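You operate a simulated robot arm through the tools that you are given. There is no shell and no other tool. Be economical: measure what you need, move in short steps, check, and stop when the job is done.

You run a simulated robot arm. Do the job below in one go: nothing can be reset, and whatever is moved stays where it is left.

TASK
Check the disc with the purple top under side light: clear to stock, bloom to hold.
Fine: switch the viewer off afterwards; the other discs stay. Where these are worked on the way, their far stop is far enough and under half their travel is too little: blue switch marked viewer.

The check looks at the end state, three seconds after you hand in, the way a careful person would. Anything else that was tipped, shoved, dropped, spilled or broken makes it a failure.

THE ROBOT
A 6-joint arm with a two-finger parallel gripper, fixed in place. Base frame: the origin is at the foot of the arm, x ahead of it, y to its left, z up; the work surface is at about z = 860. Lengths are in mm, angles in rad, forces in N, time in s.
With the tool pointing down near the work surface it reaches from about 240 to 640 mm from the base axis. Its first joint turns from -1.152 to 1.152 rad. Payload 2.7 kg.
Tool frame: the origin (TCP) lies between the finger pads and is the grasp point; the fingertips stand 23 mm ahead of it; z points along the fingers, y is the line along which they close. Largest opening 94 mm; finger width 38, thickness 10; the body of the gripper, 54 by 96 mm, starts 39 mm behind the TCP.
Orientation is that of the tool frame in the base frame, as a unit quaternion [w, x, y, z]. With the fingers straight down and closing along the base's y, the tool's x points along the base's -x, its y along +y and its z along -z.

THE INTERFACE
- The arm moves only by the tool servo_tool. Its argument "rows" is a list of rows, each an object (a shift or turn left out is 0, a gripper value left out holds the last) with "slide": the shift along the base's x, y, z in mm, a list of three; "angular": the turn, a rotation vector about the base's x, y, z in rad, a list of three; "hand": the gripper command, from -1 (shut) to 1 (fully open), values between in proportion. In form: [{"slide": [x, y, z], "angular": [ax, ay, az], "hand": hand}, ...]. A call has 1 to 8 rows; each row shifts and turns the commanded pose from where the row before left it. Each row takes 0.2 s and may step no farther than 50 mm and 0.15 rad from the row before; otherwise, or with a gripper value out of range, the whole call is refused. A pose out of reach is approached as far as the arm can. The call stops where the force on the tool passes 40 N (or 10 N more than at its start, if that is more) or the arm is blocked; 0.2 s more then pass. Each finger travels about 45 mm/s and halts on what it meets, pressing with about 21 N; the grip force reading is that of the motor and also rises with nothing between the fingers. The clock runs only during rows and for 0.2 s after the last one: add rows that do not move to give the fingers time. It gives the time, the measured TCP pose, the force on the tool (base axes), the opening and the grip force at its end, in the units of the frame above (readings bear some noise), with the torque about the TCP (base axes, N m) and any sound that the robot's microphone picked up.
- Cameras (640 x 400 px; columns grow to the right, rows downward): "scene" is fixed at [77, -441.7, 1389.4]; the picture's right is [0.62, -0.78, 0.00], its down [-0.57, -0.46, -0.68] and it looks along [0.53, 0.43, -0.73] (base axes); focal length 339 px, centre (320, 200). "wrist" rides on the gripper at [87, 16, -74] in the tool frame; the picture's right is [-0.18, 0.98, 0.00], its down [-0.58, -0.11, -0.81] and it looks along [-0.79, -0.15, 0.59] (tool axes); focal length 243 px, centre (320, 200).
- snapshot(camera): a new picture of that camera. The clock stands still meanwhile.
- measure_at(camera, pixels): for up to 12 pixels [column, row] of the newest picture of that camera ("zoom" is the newest enlarged one), the place [x, y, z] in the base frame of the surface seen there, good to about 3 mm, but the place of the scene camera against the robot may be out by one fixed shift of up to 18 mm in any direction. The clock stands still meanwhile.
- enlarge(camera, box): a new picture of the part [left, top, right, bottom] of that camera's present view, enlarged. The clock stands still meanwhile.
- close_job(): hands the job in; it is judged then, once.

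Go step by step. Measure first, check grasps and placings, and put right what went wrong. The budget is 80 turns and 46 pictures, counting those below and the enlarged ones. Unless the task says otherwise, let go and move clear before handing in, and close with one line.

The tools are called after "Request:" by a JSON object that holds its "fn" and its "kwargs". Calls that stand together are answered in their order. servo_tool: Moves the arm, as the interface text tells. Its arguments: {"type":"object","properties":{"rows":{"type":"array","items":{"type":"object","properties":{"slide":{"type":"array","items":{"type":"number"}},"angular":{"type":"array","items":{"type":"number"}},"hand":{"type":"number"}}}}},"required":["rows"]} The other tools are called the same way: snapshot (camera) takes a picture; measure_at (camera, pixels) gives the place of the surface under pixels of a picture; enlarge (camera, box) takes an enlarged picture of a part of a camera's view; close_job () hands the job in.

At the start:

```text
t: 0.0
position: [301.9, -175.4, 1095.4]
orientation: [0.0, 0.001, 1.0, 0.0]
wrist_force: [-0.1, 0.5, 0.1]
moment: [-0.01, 0.0, 0.01]
opening: 93.7
grip_force: 0.0
```

scene: 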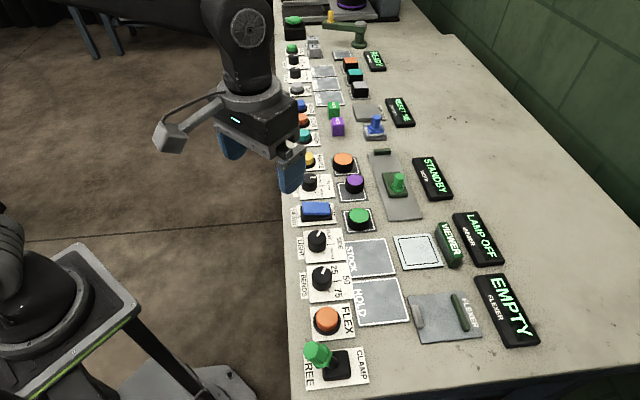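
wrist: 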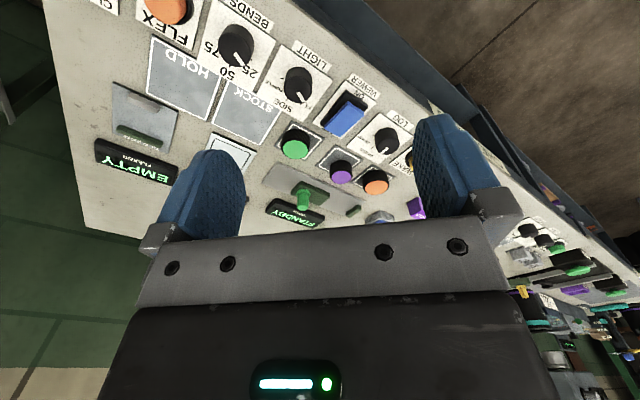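

The panel has three discs (orange, purple, green tops near (354,185)), a blue switch at (316,210), a light knob at (317,240), and a viewer plate at (418,252). I'll enlarge to read the labels.

Request:
{"fn": "enlarge", "kwargs": {"camera": "scene", "box": [280, 140, 520, 290]}}

Request:
{"fn": "enlarge", "kwargs": {"camera": "wrist", "box": [190, 0, 430, 230]}}

```text
2.67 times, centred on (400, 215) of scene
```

zoom: 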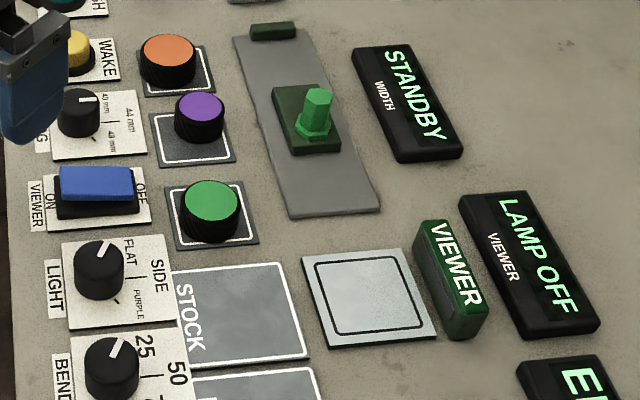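

```text
1.74 times, centred on (310, 115) of wrist
```

zoom: 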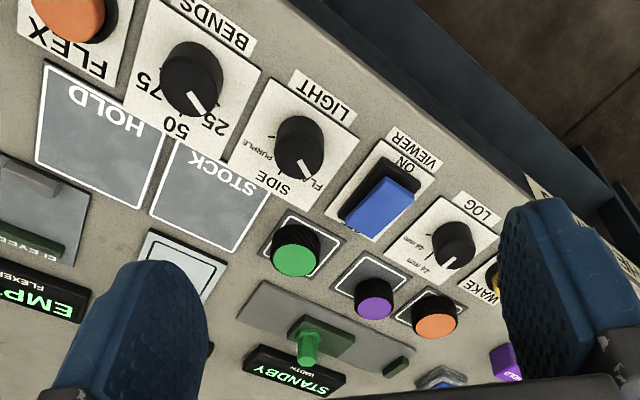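

The light selector points at FLAT (needs SIDE), and the lamp is off with a rocker with ON toward the base side. I measure the parts with the wrist camera (base-accurate), and the same ones with the scene camera to get its shift.

Request:
{"fn": "snapshot", "kwargs": {"camera": "wrist"}}

Request:
{"fn": "measure_at", "kwargs": {"camera": "wrist", "pixels": [[340, 169], [295, 148], [376, 182], [300, 78], [305, 97], [345, 118], [357, 102], [330, 128], [230, 150], [246, 112], [180, 78], [318, 128]]}}

Request:
{"fn": "measure_at", "kwargs": {"camera": "scene", "pixels": [[355, 181], [359, 215], [343, 158], [315, 235], [320, 231], [304, 209], [329, 207], [416, 252], [372, 258], [380, 302], [450, 243], [385, 183]]}}

```text
41 pictures are left
```

wrist: 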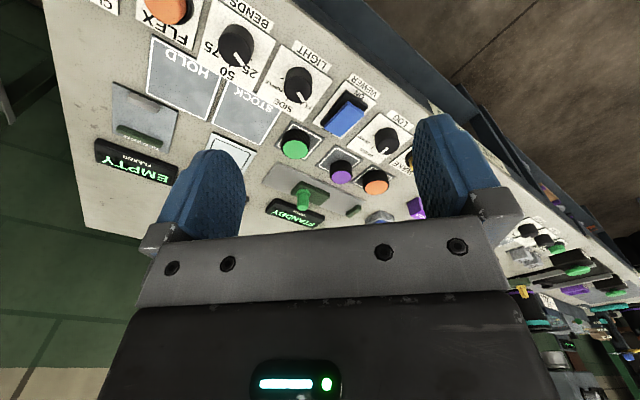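

```text
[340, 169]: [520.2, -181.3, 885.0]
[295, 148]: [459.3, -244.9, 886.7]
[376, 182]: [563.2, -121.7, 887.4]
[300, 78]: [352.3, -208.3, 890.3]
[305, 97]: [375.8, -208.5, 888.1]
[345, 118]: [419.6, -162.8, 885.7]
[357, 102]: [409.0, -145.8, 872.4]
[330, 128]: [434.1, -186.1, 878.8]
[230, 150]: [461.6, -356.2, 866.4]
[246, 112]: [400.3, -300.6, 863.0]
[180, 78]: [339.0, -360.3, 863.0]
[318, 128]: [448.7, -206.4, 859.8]
```

```text
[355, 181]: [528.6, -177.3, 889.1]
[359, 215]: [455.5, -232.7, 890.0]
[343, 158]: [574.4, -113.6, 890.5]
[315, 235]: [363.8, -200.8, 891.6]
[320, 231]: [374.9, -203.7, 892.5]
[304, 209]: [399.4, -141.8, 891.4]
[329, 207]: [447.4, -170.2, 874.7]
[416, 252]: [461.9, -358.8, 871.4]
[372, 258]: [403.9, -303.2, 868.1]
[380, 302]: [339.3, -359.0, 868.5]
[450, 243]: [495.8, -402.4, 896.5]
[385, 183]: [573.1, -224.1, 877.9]
```

Scene and wrist measurements agree to about 5 mm; the rocker's ON end looks raised (OFF now). I enlarge the knob and switch for accurate geometry.

Request:
{"fn": "enlarge", "kwargs": {"camera": "scene", "box": [286, 190, 376, 264]}}

Request:
{"fn": "enlarge", "kwargs": {"camera": "wrist", "box": [260, 35, 390, 135]}}

```text
5.41 times, centred on (331, 227) of scene
```

zoom: 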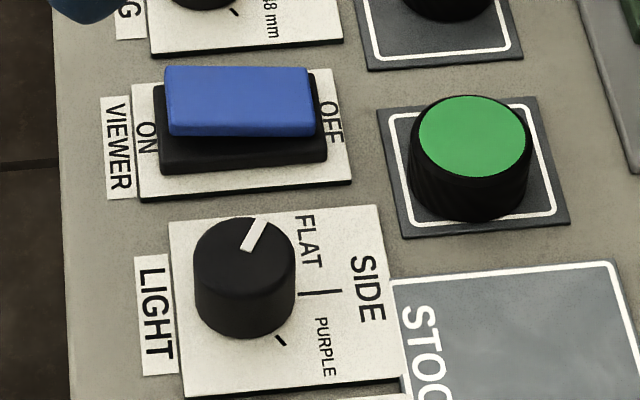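

```text
4.00 times, centred on (325, 85) of wrist
```

zoom: 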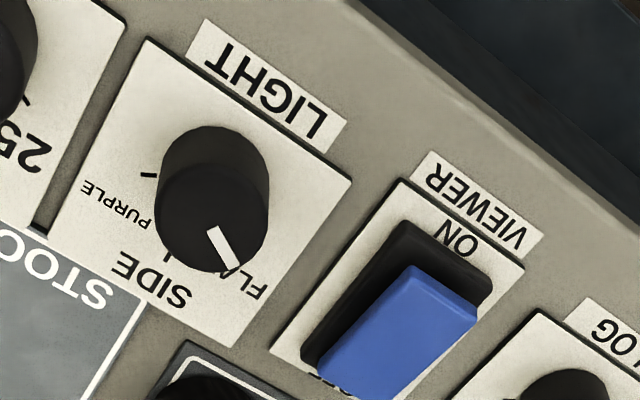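

Newest zoom is the wrist one: I measure the knob (210,215), its ticks, the plate corners and the blue rocker corners.

Request:
{"fn": "measure_at", "kwargs": {"camera": "zoom", "pixels": [[212, 195], [162, 210], [264, 210], [225, 245], [149, 175], [350, 182], [147, 42], [412, 275], [470, 310], [330, 365], [390, 390], [236, 345]]}}

Request:
{"fn": "measure_at", "kwargs": {"camera": "scene", "pixels": [[317, 234], [308, 234], [324, 234], [333, 227], [343, 227], [309, 204], [313, 212], [318, 211], [325, 210], [333, 245], [328, 240], [318, 207]]}}

```text
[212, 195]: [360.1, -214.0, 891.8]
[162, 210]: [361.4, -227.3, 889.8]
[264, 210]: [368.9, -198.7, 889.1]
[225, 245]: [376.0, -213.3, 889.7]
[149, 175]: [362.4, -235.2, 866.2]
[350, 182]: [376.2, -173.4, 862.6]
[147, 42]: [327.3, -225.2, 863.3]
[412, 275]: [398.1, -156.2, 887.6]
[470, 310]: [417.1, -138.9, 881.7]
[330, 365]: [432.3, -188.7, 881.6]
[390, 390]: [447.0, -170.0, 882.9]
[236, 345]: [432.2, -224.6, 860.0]
```

```text
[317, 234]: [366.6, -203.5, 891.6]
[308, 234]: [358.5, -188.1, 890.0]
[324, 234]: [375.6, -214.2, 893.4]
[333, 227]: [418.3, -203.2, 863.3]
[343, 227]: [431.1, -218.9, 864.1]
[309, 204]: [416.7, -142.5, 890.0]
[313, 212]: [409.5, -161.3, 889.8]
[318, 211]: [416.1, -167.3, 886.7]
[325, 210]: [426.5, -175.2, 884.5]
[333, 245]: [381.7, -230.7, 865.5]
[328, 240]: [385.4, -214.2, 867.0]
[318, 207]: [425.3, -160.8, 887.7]
```

The knob centre is about (366,-213), top z 890, diameter 30; pointer along +x (FLAT) and SIDE is about -45° from it. I move over the knob with a 60 mm opening and check with the wrist camera.

Request:
{"fn": "servo_tool", "kwargs": {"rows": [{"slide": [32, -19, -45], "hand": 0.28}, {"slide": [32, -19, -45]}, {"slide": [0, 0, -45]}, {"slide": [0, 0, 0]}]}}

Request:
{"fn": "snapshot", "kwargs": {"camera": "wrist"}}

```text
refused: row 1 steps farther than a row can; nothing moved
```

```text
38 pictures are left
```

wrist: 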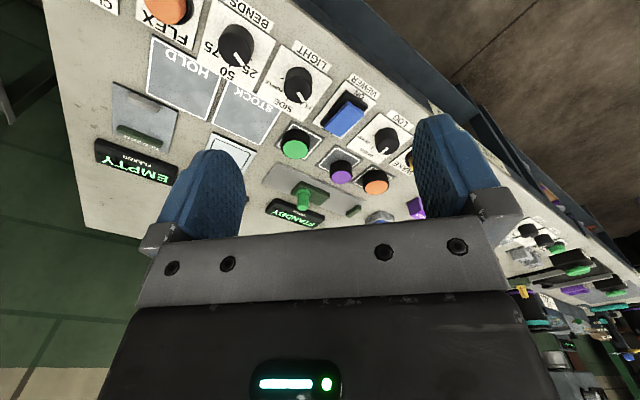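

The step was too long; nothing moved. I redo it in smaller rows.

Request:
{"fn": "servo_tool", "kwargs": {"rows": [{"slide": [32, -19, -30], "hand": 0.28}, {"slide": [32, -19, -30]}, {"slide": [0, 0, -40]}, {"slide": [0, 0, -35]}, {"slide": [0, 0, 0]}]}}

Request:
{"fn": "snapshot", "kwargs": {"camera": "wrist"}}

```text
t: 1.2
position: [367.1, -213.2, 962.5]
orientation: [0.0, 0.001, 1.0, 0.0]
wrist_force: [-0.8, -0.2, 1.3]
moment: [-0.01, 0.02, -0.03]
opening: 60.1
grip_force: 0.1
```

```text
37 pictures are left
```

wrist: 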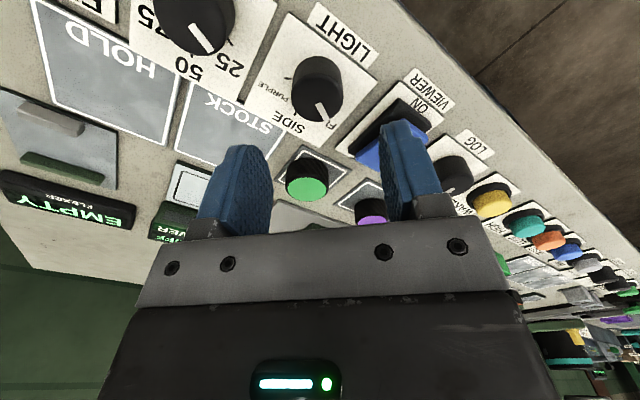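

The knob shows at (318,92); I re-measure its top at close range.

Request:
{"fn": "measure_at", "kwargs": {"camera": "wrist", "pixels": [[318, 84], [318, 98], [300, 96], [338, 96], [318, 118], [318, 68], [396, 122], [430, 138], [378, 155], [306, 178], [232, 128], [190, 186]]}}

```text
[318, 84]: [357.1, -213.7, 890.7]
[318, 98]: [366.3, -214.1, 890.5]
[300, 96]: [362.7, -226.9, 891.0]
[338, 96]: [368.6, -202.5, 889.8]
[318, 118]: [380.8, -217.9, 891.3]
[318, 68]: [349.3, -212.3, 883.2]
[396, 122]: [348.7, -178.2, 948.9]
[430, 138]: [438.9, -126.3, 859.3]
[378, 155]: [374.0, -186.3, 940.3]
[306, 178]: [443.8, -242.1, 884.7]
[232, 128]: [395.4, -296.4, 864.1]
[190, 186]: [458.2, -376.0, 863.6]
```

Knob centre confirmed at (366,-214). I descend to z≈892 and close.

Request:
{"fn": "servo_tool", "kwargs": {"rows": [{"slide": [-1, -1, -30]}, {"slide": [0, 0, -25]}, {"slide": [0, 0, -15]}, {"hand": -1}, {}, {}, {}]}}

```text
t: 2.8
position: [365.4, -215.0, 890.1]
orientation: [0.001, 0.001, 1.0, 0.0]
wrist_force: [-1.0, -8.6, -8.7]
moment: [-0.18, -0.68, 0.0]
opening: 34.2
grip_force: 45.5
```

Knob is gripped (34 mm). I turn it clockwise by 0.8 rad and look.

Request:
{"fn": "servo_tool", "kwargs": {"rows": [{"slide": [0, 0, 2], "angular": [0, 0, -0.14]}, {"angular": [0, 0, -0.14]}, {"angular": [0, 0, -0.14]}, {"angular": [0, 0, -0.14]}, {"angular": [0, 0, -0.14]}, {"angular": [0, 0, -0.1]}, {}]}}

Request:
{"fn": "enlarge", "kwargs": {"camera": "scene", "box": [286, 190, 376, 264]}}

```text
t: 4.4
position: [364.8, -213.2, 890.3]
orientation: [-0.001, 0.39, 0.921, 0.0]
wrist_force: [8.8, 17.4, -24.3]
moment: [0.79, 0.5, 0.03]
opening: 34.0
grip_force: 45.0
```

```text
5.41 times, centred on (331, 227) of scene
```

zoom: 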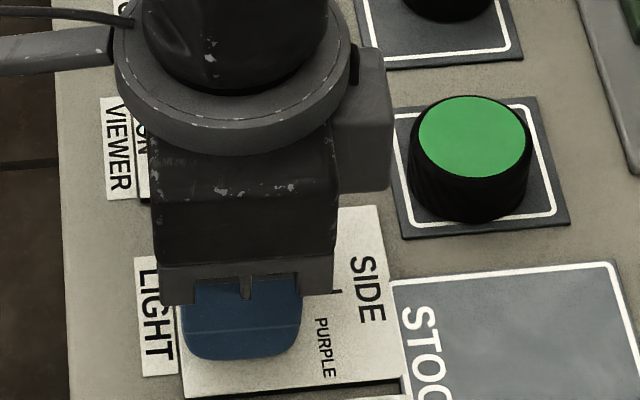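

The tool turned 0.8 rad. I release, rise and check the pointer.

Request:
{"fn": "servo_tool", "kwargs": {"rows": [{"hand": 0.28}, {}, {"slide": [0, 0, 20]}, {"slide": [0, 0, 40]}, {"slide": [0, 0, 40]}, {}]}}

Request:
{"fn": "snapshot", "kwargs": {"camera": "wrist"}}

```text
t: 5.8
position: [365.3, -212.2, 992.0]
orientation: [-0.001, 0.39, 0.921, 0.0]
wrist_force: [-0.6, 0.4, -0.1]
moment: [0.02, 0.03, 0.0]
opening: 60.2
grip_force: 0.1
```

```text
35 pictures are left
```

wrist: 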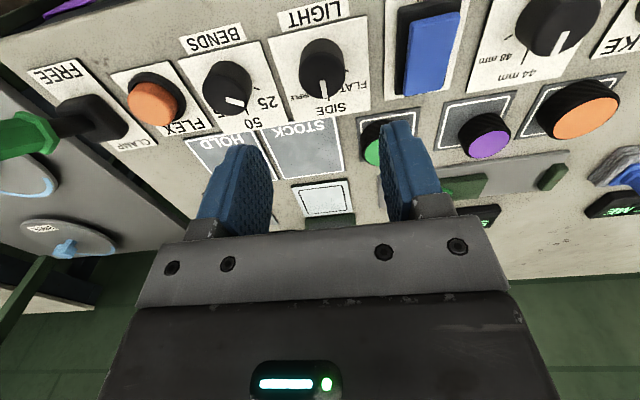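

Pointer (325,95) now points at SIDE. Next: press the ON end of the blue rocker (about (408,-148), top z≈888); I move over it with fingers shut.

Request:
{"fn": "servo_tool", "kwargs": {"rows": [{"slide": [21, 32, 0], "hand": -1}, {"slide": [21, 32, -20]}, {"slide": [0, 0, -20]}, {}, {}, {}]}}

Request:
{"fn": "snapshot", "kwargs": {"camera": "wrist"}}

Request:
{"fn": "enlarge", "kwargs": {"camera": "scene", "box": [270, 150, 390, 250]}}

```text
t: 7.2
position: [406.7, -150.2, 954.0]
orientation: [0.0, 0.39, 0.921, -0.001]
wrist_force: [-0.2, 0.4, -0.5]
moment: [-0.01, 0.04, 0.05]
opening: 0.0
grip_force: 20.7
```

```text
34 pictures are left
```

wrist: 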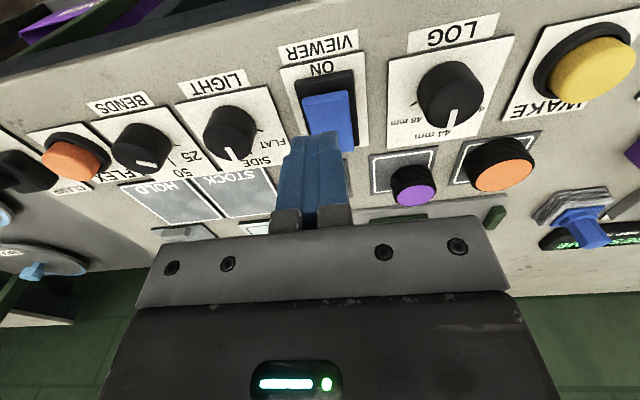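

```text
4.00 times, centred on (330, 200) of scene
```

zoom: 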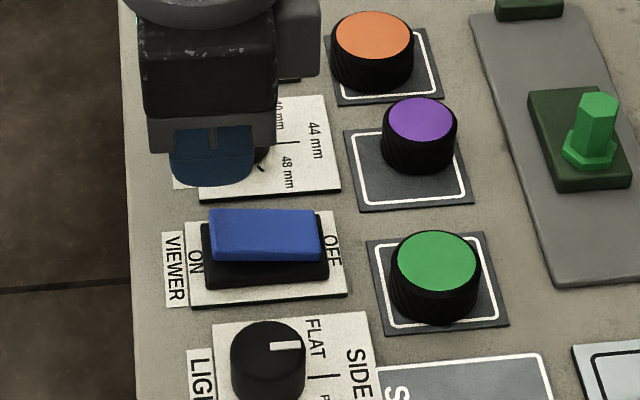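

I measure the rocker ends and the finger spot before pressing.

Request:
{"fn": "measure_at", "kwargs": {"camera": "wrist", "pixels": [[308, 98], [344, 94], [327, 100], [327, 120], [345, 145], [350, 120], [326, 84], [418, 196], [412, 186], [412, 178]]}}

```text
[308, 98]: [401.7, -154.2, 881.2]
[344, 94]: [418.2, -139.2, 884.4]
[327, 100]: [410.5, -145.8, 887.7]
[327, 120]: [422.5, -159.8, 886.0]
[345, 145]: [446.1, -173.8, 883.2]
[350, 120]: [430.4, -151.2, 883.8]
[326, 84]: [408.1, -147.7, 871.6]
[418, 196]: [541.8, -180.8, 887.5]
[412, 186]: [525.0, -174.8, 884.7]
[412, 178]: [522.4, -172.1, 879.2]
```

ON edge is at about (409,-147,888). I descend and press gently in small steps.

Request:
{"fn": "servo_tool", "kwargs": {"rows": [{"slide": [3, 3, -25]}, {"slide": [0, 0, -13]}, {"slide": [0, 0, -4]}, {"slide": [0, 0, -4]}, {"slide": [0, 0, -3]}, {"slide": [0, 0, -3]}]}}

Request:
{"fn": "enlarge", "kwargs": {"camera": "scene", "box": [290, 150, 530, 300]}}

```text
t: 8.5
position: [411.1, -147.8, 907.9]
orientation: [0.002, 0.389, 0.921, -0.001]
wrist_force: [-1.7, 1.8, 5.0]
moment: [-0.01, -0.01, -0.02]
opening: 0.2
grip_force: 20.7
stopped in row 6: the force on the tool passed its limit at 47 N (the readings are from after the stop); the commanded pose is now the measured one
```

```text
2.67 times, centred on (410, 225) of scene
```

zoom: 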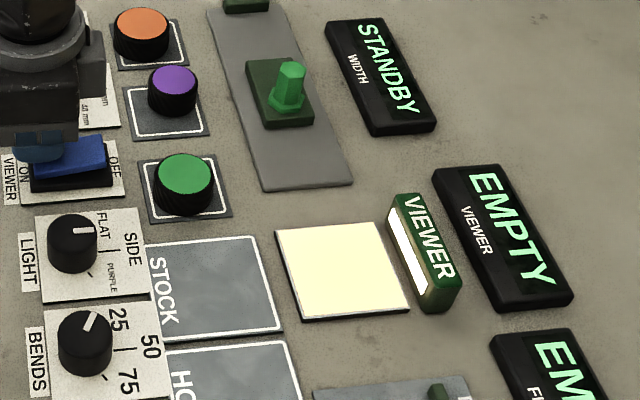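

The viewer is lit and reads EMPTY. I lift off and move above the purple disc (~(521,-179)) with the fingers open.

Request:
{"fn": "servo_tool", "kwargs": {"rows": [{"slide": [0, 0, 25]}, {"slide": [0, 0, 35]}, {"slide": [35, -10, 0], "hand": 0.5}, {"slide": [40, -10, 0]}, {"slide": [36, -11, 0]}, {}, {}]}}

Request:
{"fn": "snapshot", "kwargs": {"camera": "wrist"}}

Request:
{"fn": "snapshot", "kwargs": {"camera": "scene"}}

```text
t: 10.1
position: [523.7, -178.5, 964.9]
orientation: [0.002, 0.39, 0.921, 0.001]
wrist_force: [-0.4, 0.2, 0.2]
moment: [0.02, 0.01, -0.04]
opening: 70.6
grip_force: 0.0
```

```text
31 pictures are left
```

wrist: 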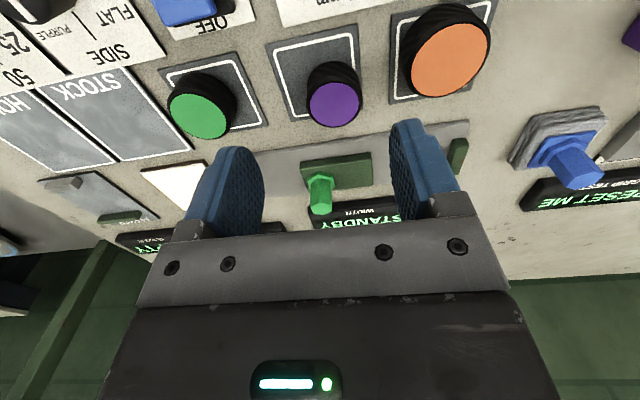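

```text
30 pictures are left
```

scene: 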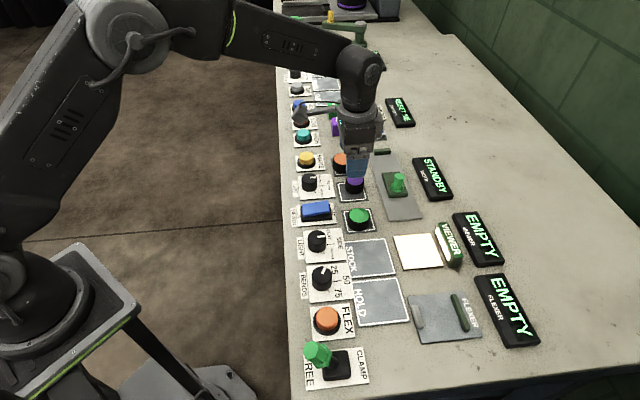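

Request:
{"fn": "measure_at", "kwargs": {"camera": "wrist", "pixels": [[335, 104], [312, 104], [358, 104], [335, 86], [335, 122], [335, 70], [232, 100], [408, 60], [316, 183], [176, 184], [290, 105], [84, 130]]}}

Request:
{"fn": "measure_at", "kwargs": {"camera": "scene", "pixels": [[394, 237], [431, 234], [442, 264], [405, 270], [418, 252], [449, 243], [442, 229], [456, 263], [347, 246], [386, 240], [396, 272], [357, 278]]}}

```text
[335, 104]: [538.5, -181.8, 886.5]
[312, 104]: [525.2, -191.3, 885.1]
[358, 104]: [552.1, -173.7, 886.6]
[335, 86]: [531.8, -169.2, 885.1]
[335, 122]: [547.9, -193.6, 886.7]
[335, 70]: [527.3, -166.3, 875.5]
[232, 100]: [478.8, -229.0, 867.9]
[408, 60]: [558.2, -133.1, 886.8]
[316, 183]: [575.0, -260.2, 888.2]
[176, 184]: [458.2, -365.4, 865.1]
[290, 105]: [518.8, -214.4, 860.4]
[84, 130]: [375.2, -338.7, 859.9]
```

```text
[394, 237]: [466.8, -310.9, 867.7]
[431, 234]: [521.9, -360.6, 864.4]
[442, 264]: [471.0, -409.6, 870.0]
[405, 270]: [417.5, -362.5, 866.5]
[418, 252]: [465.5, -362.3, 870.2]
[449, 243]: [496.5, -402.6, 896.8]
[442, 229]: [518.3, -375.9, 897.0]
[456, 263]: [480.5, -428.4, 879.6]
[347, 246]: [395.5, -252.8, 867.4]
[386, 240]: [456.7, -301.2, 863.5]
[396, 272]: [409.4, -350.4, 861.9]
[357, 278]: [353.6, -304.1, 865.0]
```

Purple disc centre is (539,-182), top z≈886, about 32 mm wide. I align, narrow the opening and descend, then grip.

Request:
{"fn": "servo_tool", "kwargs": {"rows": [{"slide": [15, -4, 0], "hand": 0.19}, {"slide": [0, 0, -30]}, {"slide": [0, 0, -30]}, {"slide": [0, 0, -14]}, {"hand": -1}, {}, {}, {}]}}

Request:
{"fn": "enlarge", "kwargs": {"camera": "scene", "box": [290, 130, 450, 230]}}

```text
t: 11.9
position: [538.0, -182.8, 891.7]
orientation: [0.002, 0.391, 0.921, -0.001]
wrist_force: [-0.6, 0.0, -0.1]
moment: [-0.02, 0.02, 0.0]
opening: 38.6
grip_force: 21.2
```

```text
4.00 times, centred on (370, 180) of scene
```

zoom: 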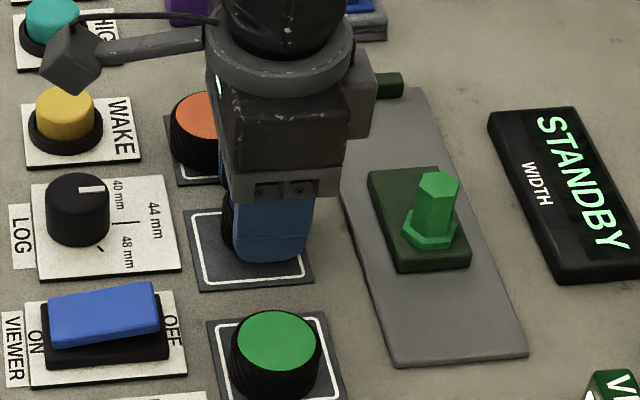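

Gripped (38.6 mm). I lift and move to a point short of the viewer plate to measure it with the wrist camera.

Request:
{"fn": "servo_tool", "kwargs": {"rows": [{"slide": [0, 0, 30]}, {"slide": [0, 0, 45]}, {"slide": [0, 0, 30]}, {"slide": [-32, -36, 0]}, {"slide": [-32, -36, 0]}, {"slide": [-32, -36, 0]}, {"slide": [-20, -30, 0]}, {}]}}

Request:
{"fn": "snapshot", "kwargs": {"camera": "wrist"}}

Request:
{"fn": "snapshot", "kwargs": {"camera": "scene"}}

```text
t: 13.7
position: [420.5, -322.9, 999.0]
orientation: [0.003, 0.389, 0.921, 0.0]
wrist_force: [0.4, 0.0, -0.8]
moment: [-0.01, 0.0, 0.01]
opening: 38.7
grip_force: 20.8
```

```text
28 pictures are left
```

wrist: 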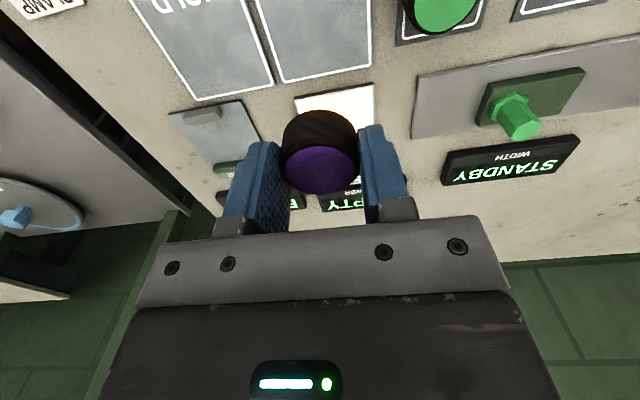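

```text
27 pictures are left
```

scene: 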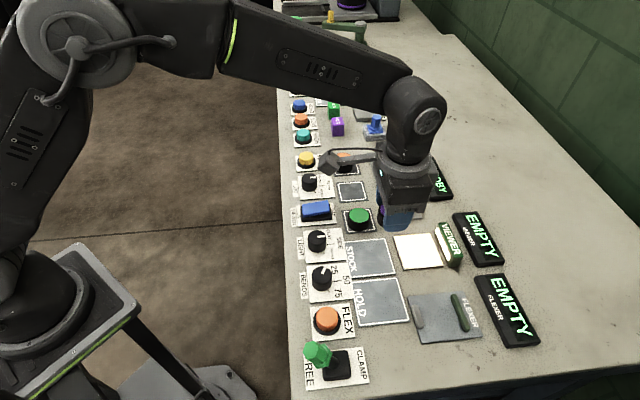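

The disc is held; I measure the lit plate's near edge and the STOCK/HOLD corners in the wrist view, plus the same points in the scene view.

Request:
{"fn": "measure_at", "kwargs": {"camera": "wrist", "pixels": [[297, 99], [371, 86], [369, 120], [282, 80], [367, 65], [270, 85], [198, 98], [372, 3], [238, 3], [130, 3]]}}

Request:
{"fn": "measure_at", "kwargs": {"camera": "scene", "pixels": [[395, 238], [405, 269], [441, 263], [431, 235], [386, 240], [396, 272], [399, 280], [408, 318], [347, 246], [356, 278], [360, 287], [355, 323]]}}

```text
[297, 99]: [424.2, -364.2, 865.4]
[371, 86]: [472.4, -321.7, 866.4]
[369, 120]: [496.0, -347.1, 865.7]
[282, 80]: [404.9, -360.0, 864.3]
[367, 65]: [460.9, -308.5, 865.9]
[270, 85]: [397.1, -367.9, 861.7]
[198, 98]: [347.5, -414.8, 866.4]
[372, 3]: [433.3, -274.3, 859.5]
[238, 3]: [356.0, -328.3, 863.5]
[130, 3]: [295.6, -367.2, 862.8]
```

```text
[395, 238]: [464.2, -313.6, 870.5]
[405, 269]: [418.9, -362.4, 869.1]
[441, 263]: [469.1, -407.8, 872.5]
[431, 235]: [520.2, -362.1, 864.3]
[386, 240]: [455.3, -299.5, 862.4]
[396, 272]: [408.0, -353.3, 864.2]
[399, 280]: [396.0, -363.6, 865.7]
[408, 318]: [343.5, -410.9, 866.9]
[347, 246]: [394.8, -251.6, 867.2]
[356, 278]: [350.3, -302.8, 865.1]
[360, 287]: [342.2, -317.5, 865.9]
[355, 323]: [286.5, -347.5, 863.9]
```

Plate centre in robot coordinates is about (472,-366). I move above it and lower in small final steps until contact.

Request:
{"fn": "servo_tool", "kwargs": {"rows": [{"slide": [26, -22, 0]}, {"slide": [25.5, -21, -10]}, {"slide": [0, 0, -40]}, {"slide": [0, 0, -35]}, {"slide": [0, 0, -15]}, {"slide": [0, 0, -4]}, {}]}}

Request:
{"fn": "enlarge", "kwargs": {"camera": "scene", "box": [350, 190, 510, 290]}}

```text
t: 15.3
position: [474.3, -363.0, 896.3]
orientation: [0.004, 0.389, 0.921, -0.001]
wrist_force: [-7.3, 9.1, 20.3]
moment: [0.25, 0.23, 0.01]
opening: 38.6
grip_force: 21.1
```

```text
4.00 times, centred on (430, 240) of scene
```

zoom: 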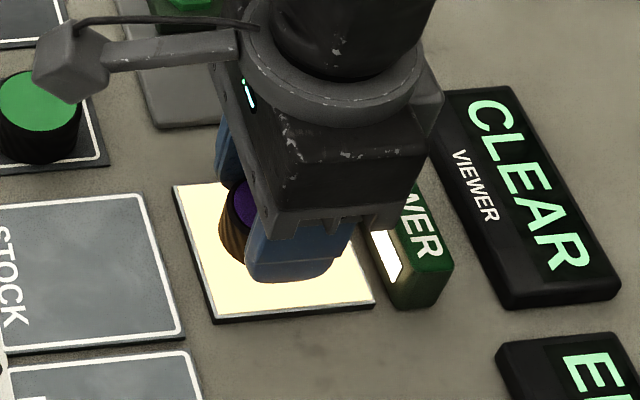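

Contact made and the display says CLEAR. I release, rise and confirm the reading is stable and the selector truly sits on SIDE.

Request:
{"fn": "servo_tool", "kwargs": {"rows": [{"slide": [0, 0, 1], "hand": 0.19}, {}, {}, {"slide": [0, 0, 30]}, {"slide": [0, 0, 40]}, {"slide": [0, 50, 0]}, {"slide": [0, 50, 0]}, {}]}}

Request:
{"fn": "enlarge", "kwargs": {"camera": "scene", "box": [350, 190, 510, 290]}}

Request:
{"fn": "enlarge", "kwargs": {"camera": "scene", "box": [286, 190, 376, 264]}}

```text
t: 17.1
position: [473.0, -263.4, 964.8]
orientation: [0.002, 0.39, 0.921, 0.0]
wrist_force: [0.2, 0.4, 0.0]
moment: [-0.01, -0.02, -0.03]
opening: 55.7
grip_force: 0.1
```

```text
4.00 times, centred on (430, 240) of scene
```

zoom: 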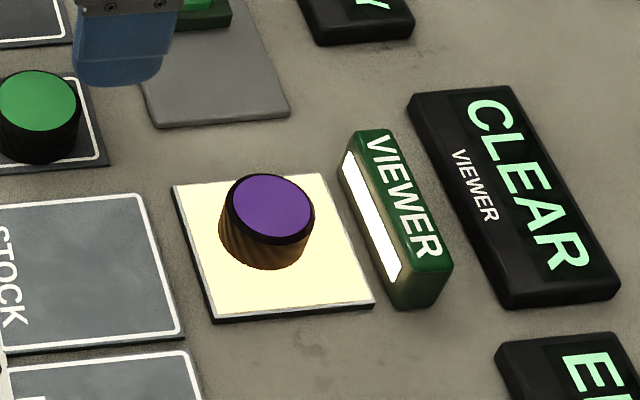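

```text
5.41 times, centred on (331, 227) of scene
```

zoom: 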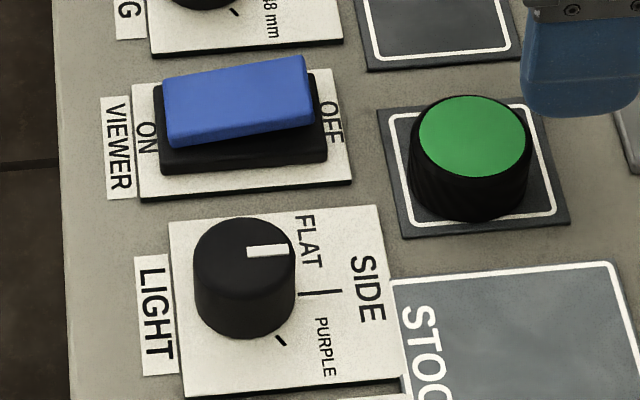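

Display reads CLEAR with the disc on the lit plate, side lamp lit. One close wrist look at the selector to be certain before moving the disc.

Request:
{"fn": "servo_tool", "kwargs": {"rows": [{"slide": [-40, 10, 15]}, {"slide": [-40, 15, 15]}, {"slide": [-28, 26, 0]}, {}]}}

Request:
{"fn": "enlarge", "kwargs": {"camera": "wrist", "box": [240, 0, 400, 130]}}

```text
t: 18.1
position: [363.5, -212.5, 993.2]
orientation: [0.001, 0.39, 0.921, -0.001]
wrist_force: [-0.3, 0.5, 0.1]
moment: [0.02, -0.01, -0.01]
opening: 56.0
grip_force: 0.1
```

```text
3.08 times, centred on (320, 65) of wrist
```

zoom: 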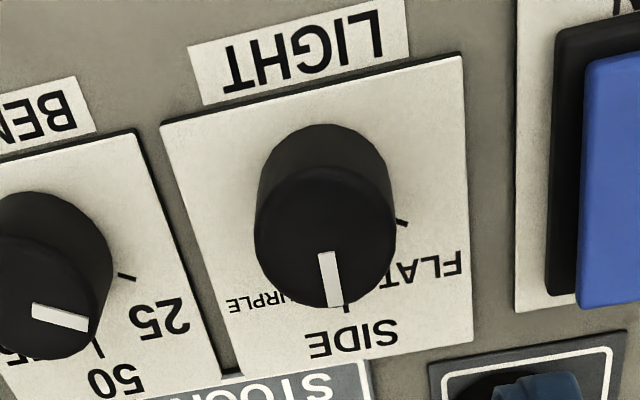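

Pointer lines up with the SIDE tick, so CLEAR holds and the disc goes to STOCK. I go back over the disc and grip it.

Request:
{"fn": "servo_tool", "kwargs": {"rows": [{"slide": [28, -38, 0]}, {"slide": [28, -38, 0]}, {"slide": [28, -38, 0]}, {"slide": [27, -37, 0]}, {"slide": [0, 0, -40]}, {"slide": [0, 0, -35]}, {}]}}

Request:
{"fn": "servo_tool", "kwargs": {"rows": [{"slide": [0, 0, -20]}, {"hand": -1}, {}, {}, {}]}}

```text
t: 19.7
position: [477.2, -363.7, 919.1]
orientation: [0.002, 0.39, 0.921, 0.0]
wrist_force: [-0.1, -0.2, -1.0]
moment: [-0.03, -0.02, -0.02]
opening: 55.9
grip_force: 0.0
```

```text
t: 20.9
position: [474.5, -365.4, 898.5]
orientation: [0.002, 0.39, 0.921, 0.0]
wrist_force: [-0.5, 0.8, -0.4]
moment: [0.01, 0.01, -0.03]
opening: 38.7
grip_force: 21.3
```

Gripped. I lift, move to STOCK's centre (406,-307) and lower stepwise.

Request:
{"fn": "servo_tool", "kwargs": {"rows": [{"slide": [0, 0, 30]}, {"slide": [0, 0, 15]}, {"slide": [-34, 29, 0]}, {"slide": [-34.5, 29, 0]}, {"slide": [0, 0, -30]}, {"slide": [0, 0, -14]}, {}]}}

Request:
{"fn": "servo_tool", "kwargs": {"rows": [{"slide": [0, 0, -2]}, {"slide": [0, 0, -1]}, {}]}}

Request:
{"fn": "enlarge", "kwargs": {"camera": "scene", "box": [310, 200, 470, 300]}}

```text
t: 22.5
position: [406.8, -306.0, 901.9]
orientation: [0.002, 0.39, 0.921, 0.0]
wrist_force: [-1.1, 0.0, -0.1]
moment: [-0.03, 0.02, -0.03]
opening: 38.5
grip_force: 21.2
```

```text
t: 23.3
position: [406.7, -306.1, 898.4]
orientation: [0.002, 0.39, 0.921, 0.001]
wrist_force: [-0.9, -0.3, -0.3]
moment: [-0.02, -0.02, -0.02]
opening: 38.4
grip_force: 21.0
```

```text
4.00 times, centred on (390, 250) of scene
```

zoom: 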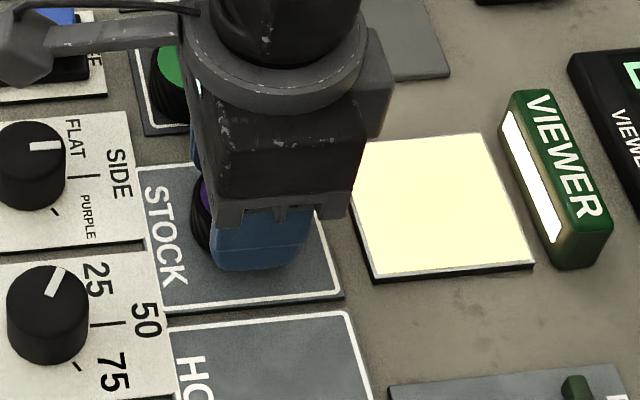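

No contact yet at 898.4; I lower by 1 mm steps.

Request:
{"fn": "servo_tool", "kwargs": {"rows": [{"slide": [0, 0, -1.5]}, {"slide": [0, 0, -1]}, {}]}}

Request:
{"fn": "servo_tool", "kwargs": {"rows": [{"slide": [0, 0, -1]}, {}]}}

Request:
{"fn": "servo_tool", "kwargs": {"rows": [{"slide": [0, 0, -1]}, {}]}}

```text
t: 24.1
position: [406.9, -306.7, 895.9]
orientation: [0.003, 0.39, 0.921, 0.0]
wrist_force: [-4.1, 0.5, 10.9]
moment: [-0.03, 0.16, 0.0]
opening: 38.6
grip_force: 21.0
```

```text
t: 24.7
position: [408.2, -305.1, 895.2]
orientation: [0.003, 0.39, 0.921, -0.001]
wrist_force: [-3.0, 1.5, 21.0]
moment: [0.07, 0.12, -0.03]
opening: 38.7
grip_force: 20.6
```

```text
t: 25.3
position: [408.2, -306.3, 893.3]
orientation: [0.003, 0.391, 0.921, 0.0]
wrist_force: [-0.7, -4.2, 18.9]
moment: [-0.12, 0.12, -0.07]
opening: 38.6
grip_force: 21.2
```

Contact on STOCK is clear. I release, rise and look.

Request:
{"fn": "servo_tool", "kwargs": {"rows": [{"slide": [0, 0, 1], "hand": 0.19}, {}, {}, {"slide": [0, 0, 30]}, {"slide": [0, 0, 40]}, {"slide": [10, 45, 0]}, {"slide": [10, 45, 0], "hand": -1}, {}]}}

Request:
{"fn": "snapshot", "kwargs": {"camera": "scene"}}

```text
t: 27.1
position: [429.1, -214.1, 963.9]
orientation: [0.002, 0.39, 0.921, 0.0]
wrist_force: [0.2, -0.3, -0.8]
moment: [-0.02, 0.01, 0.05]
opening: 2.7
grip_force: 0.2
```

```text
21 pictures are left
```

scene: 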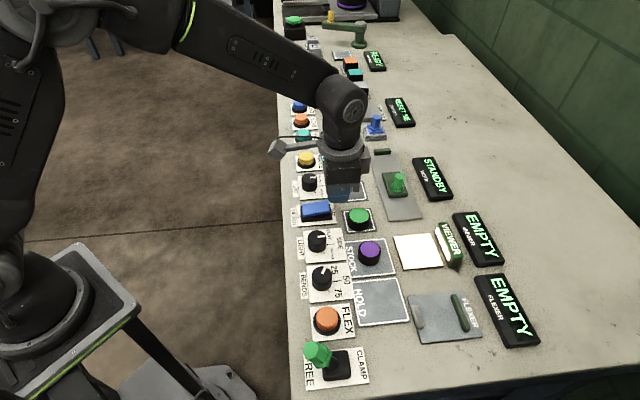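

The purple disc sits inside STOCK (369,250). Now I press the rocker's OFF end at about (441,-180).

Request:
{"fn": "servo_tool", "kwargs": {"rows": [{"slide": [11, 34, 0]}, {"slide": [0, 0, -25]}, {"slide": [0, 0, -20]}, {"slide": [0, 0, -6]}, {"slide": [0, 0, -4]}, {"slide": [0, 0, -3]}, {"slide": [0, 0, -3]}]}}

Request:
{"fn": "enlarge", "kwargs": {"camera": "scene", "box": [290, 150, 530, 300]}}

```text
t: 28.8
position: [439.5, -182.2, 908.1]
orientation: [0.005, 0.39, 0.921, 0.0]
wrist_force: [0.8, -0.1, 1.5]
moment: [0.04, 0.02, -0.03]
opening: 0.1
grip_force: 21.0
stopped in row 7: the force on the tool passed its limit at 42 N (the readings are from after the stop); the commanded pose is now the measured one
```

```text
2.67 times, centred on (410, 225) of scene
```

zoom: 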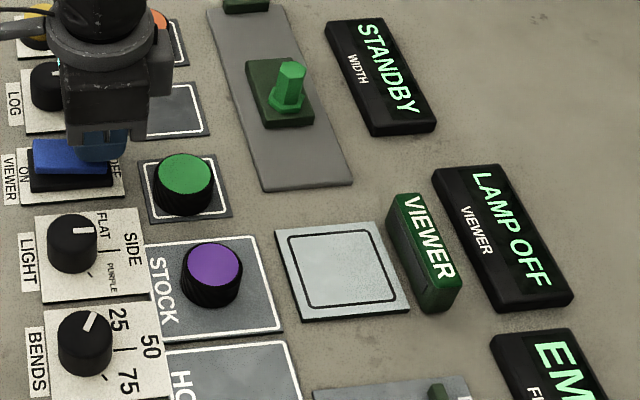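

The viewer reads LAMP OFF. I lift clear and take a last look.

Request:
{"fn": "servo_tool", "kwargs": {"rows": [{"slide": [0, 0, 30]}, {"slide": [0, 0, 45]}, {"slide": [0, 0, 45]}, {}, {}]}}

Request:
{"fn": "snapshot", "kwargs": {"camera": "scene"}}

```text
t: 30.0
position: [439.0, -183.5, 1028.0]
orientation: [0.005, 0.39, 0.921, -0.001]
wrist_force: [-0.2, 0.3, 0.4]
moment: [-0.04, 0.01, 0.01]
opening: 0.0
grip_force: 21.1
```

```text
19 pictures are left
```

scene: 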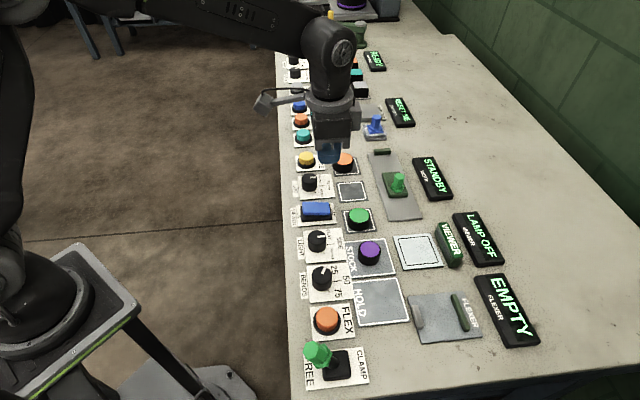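

The disc is in STOCK, the lamp is off, the other discs haven't moved and the arm is clear, so I hand in.

Request:
{"fn": "close_job", "kwargs": {}}

```text
The job is handed in.
```

The purple-topped disc read CLEAR under side light, so I put it in STOCK; the viewer is off again and the other discs are untouched.
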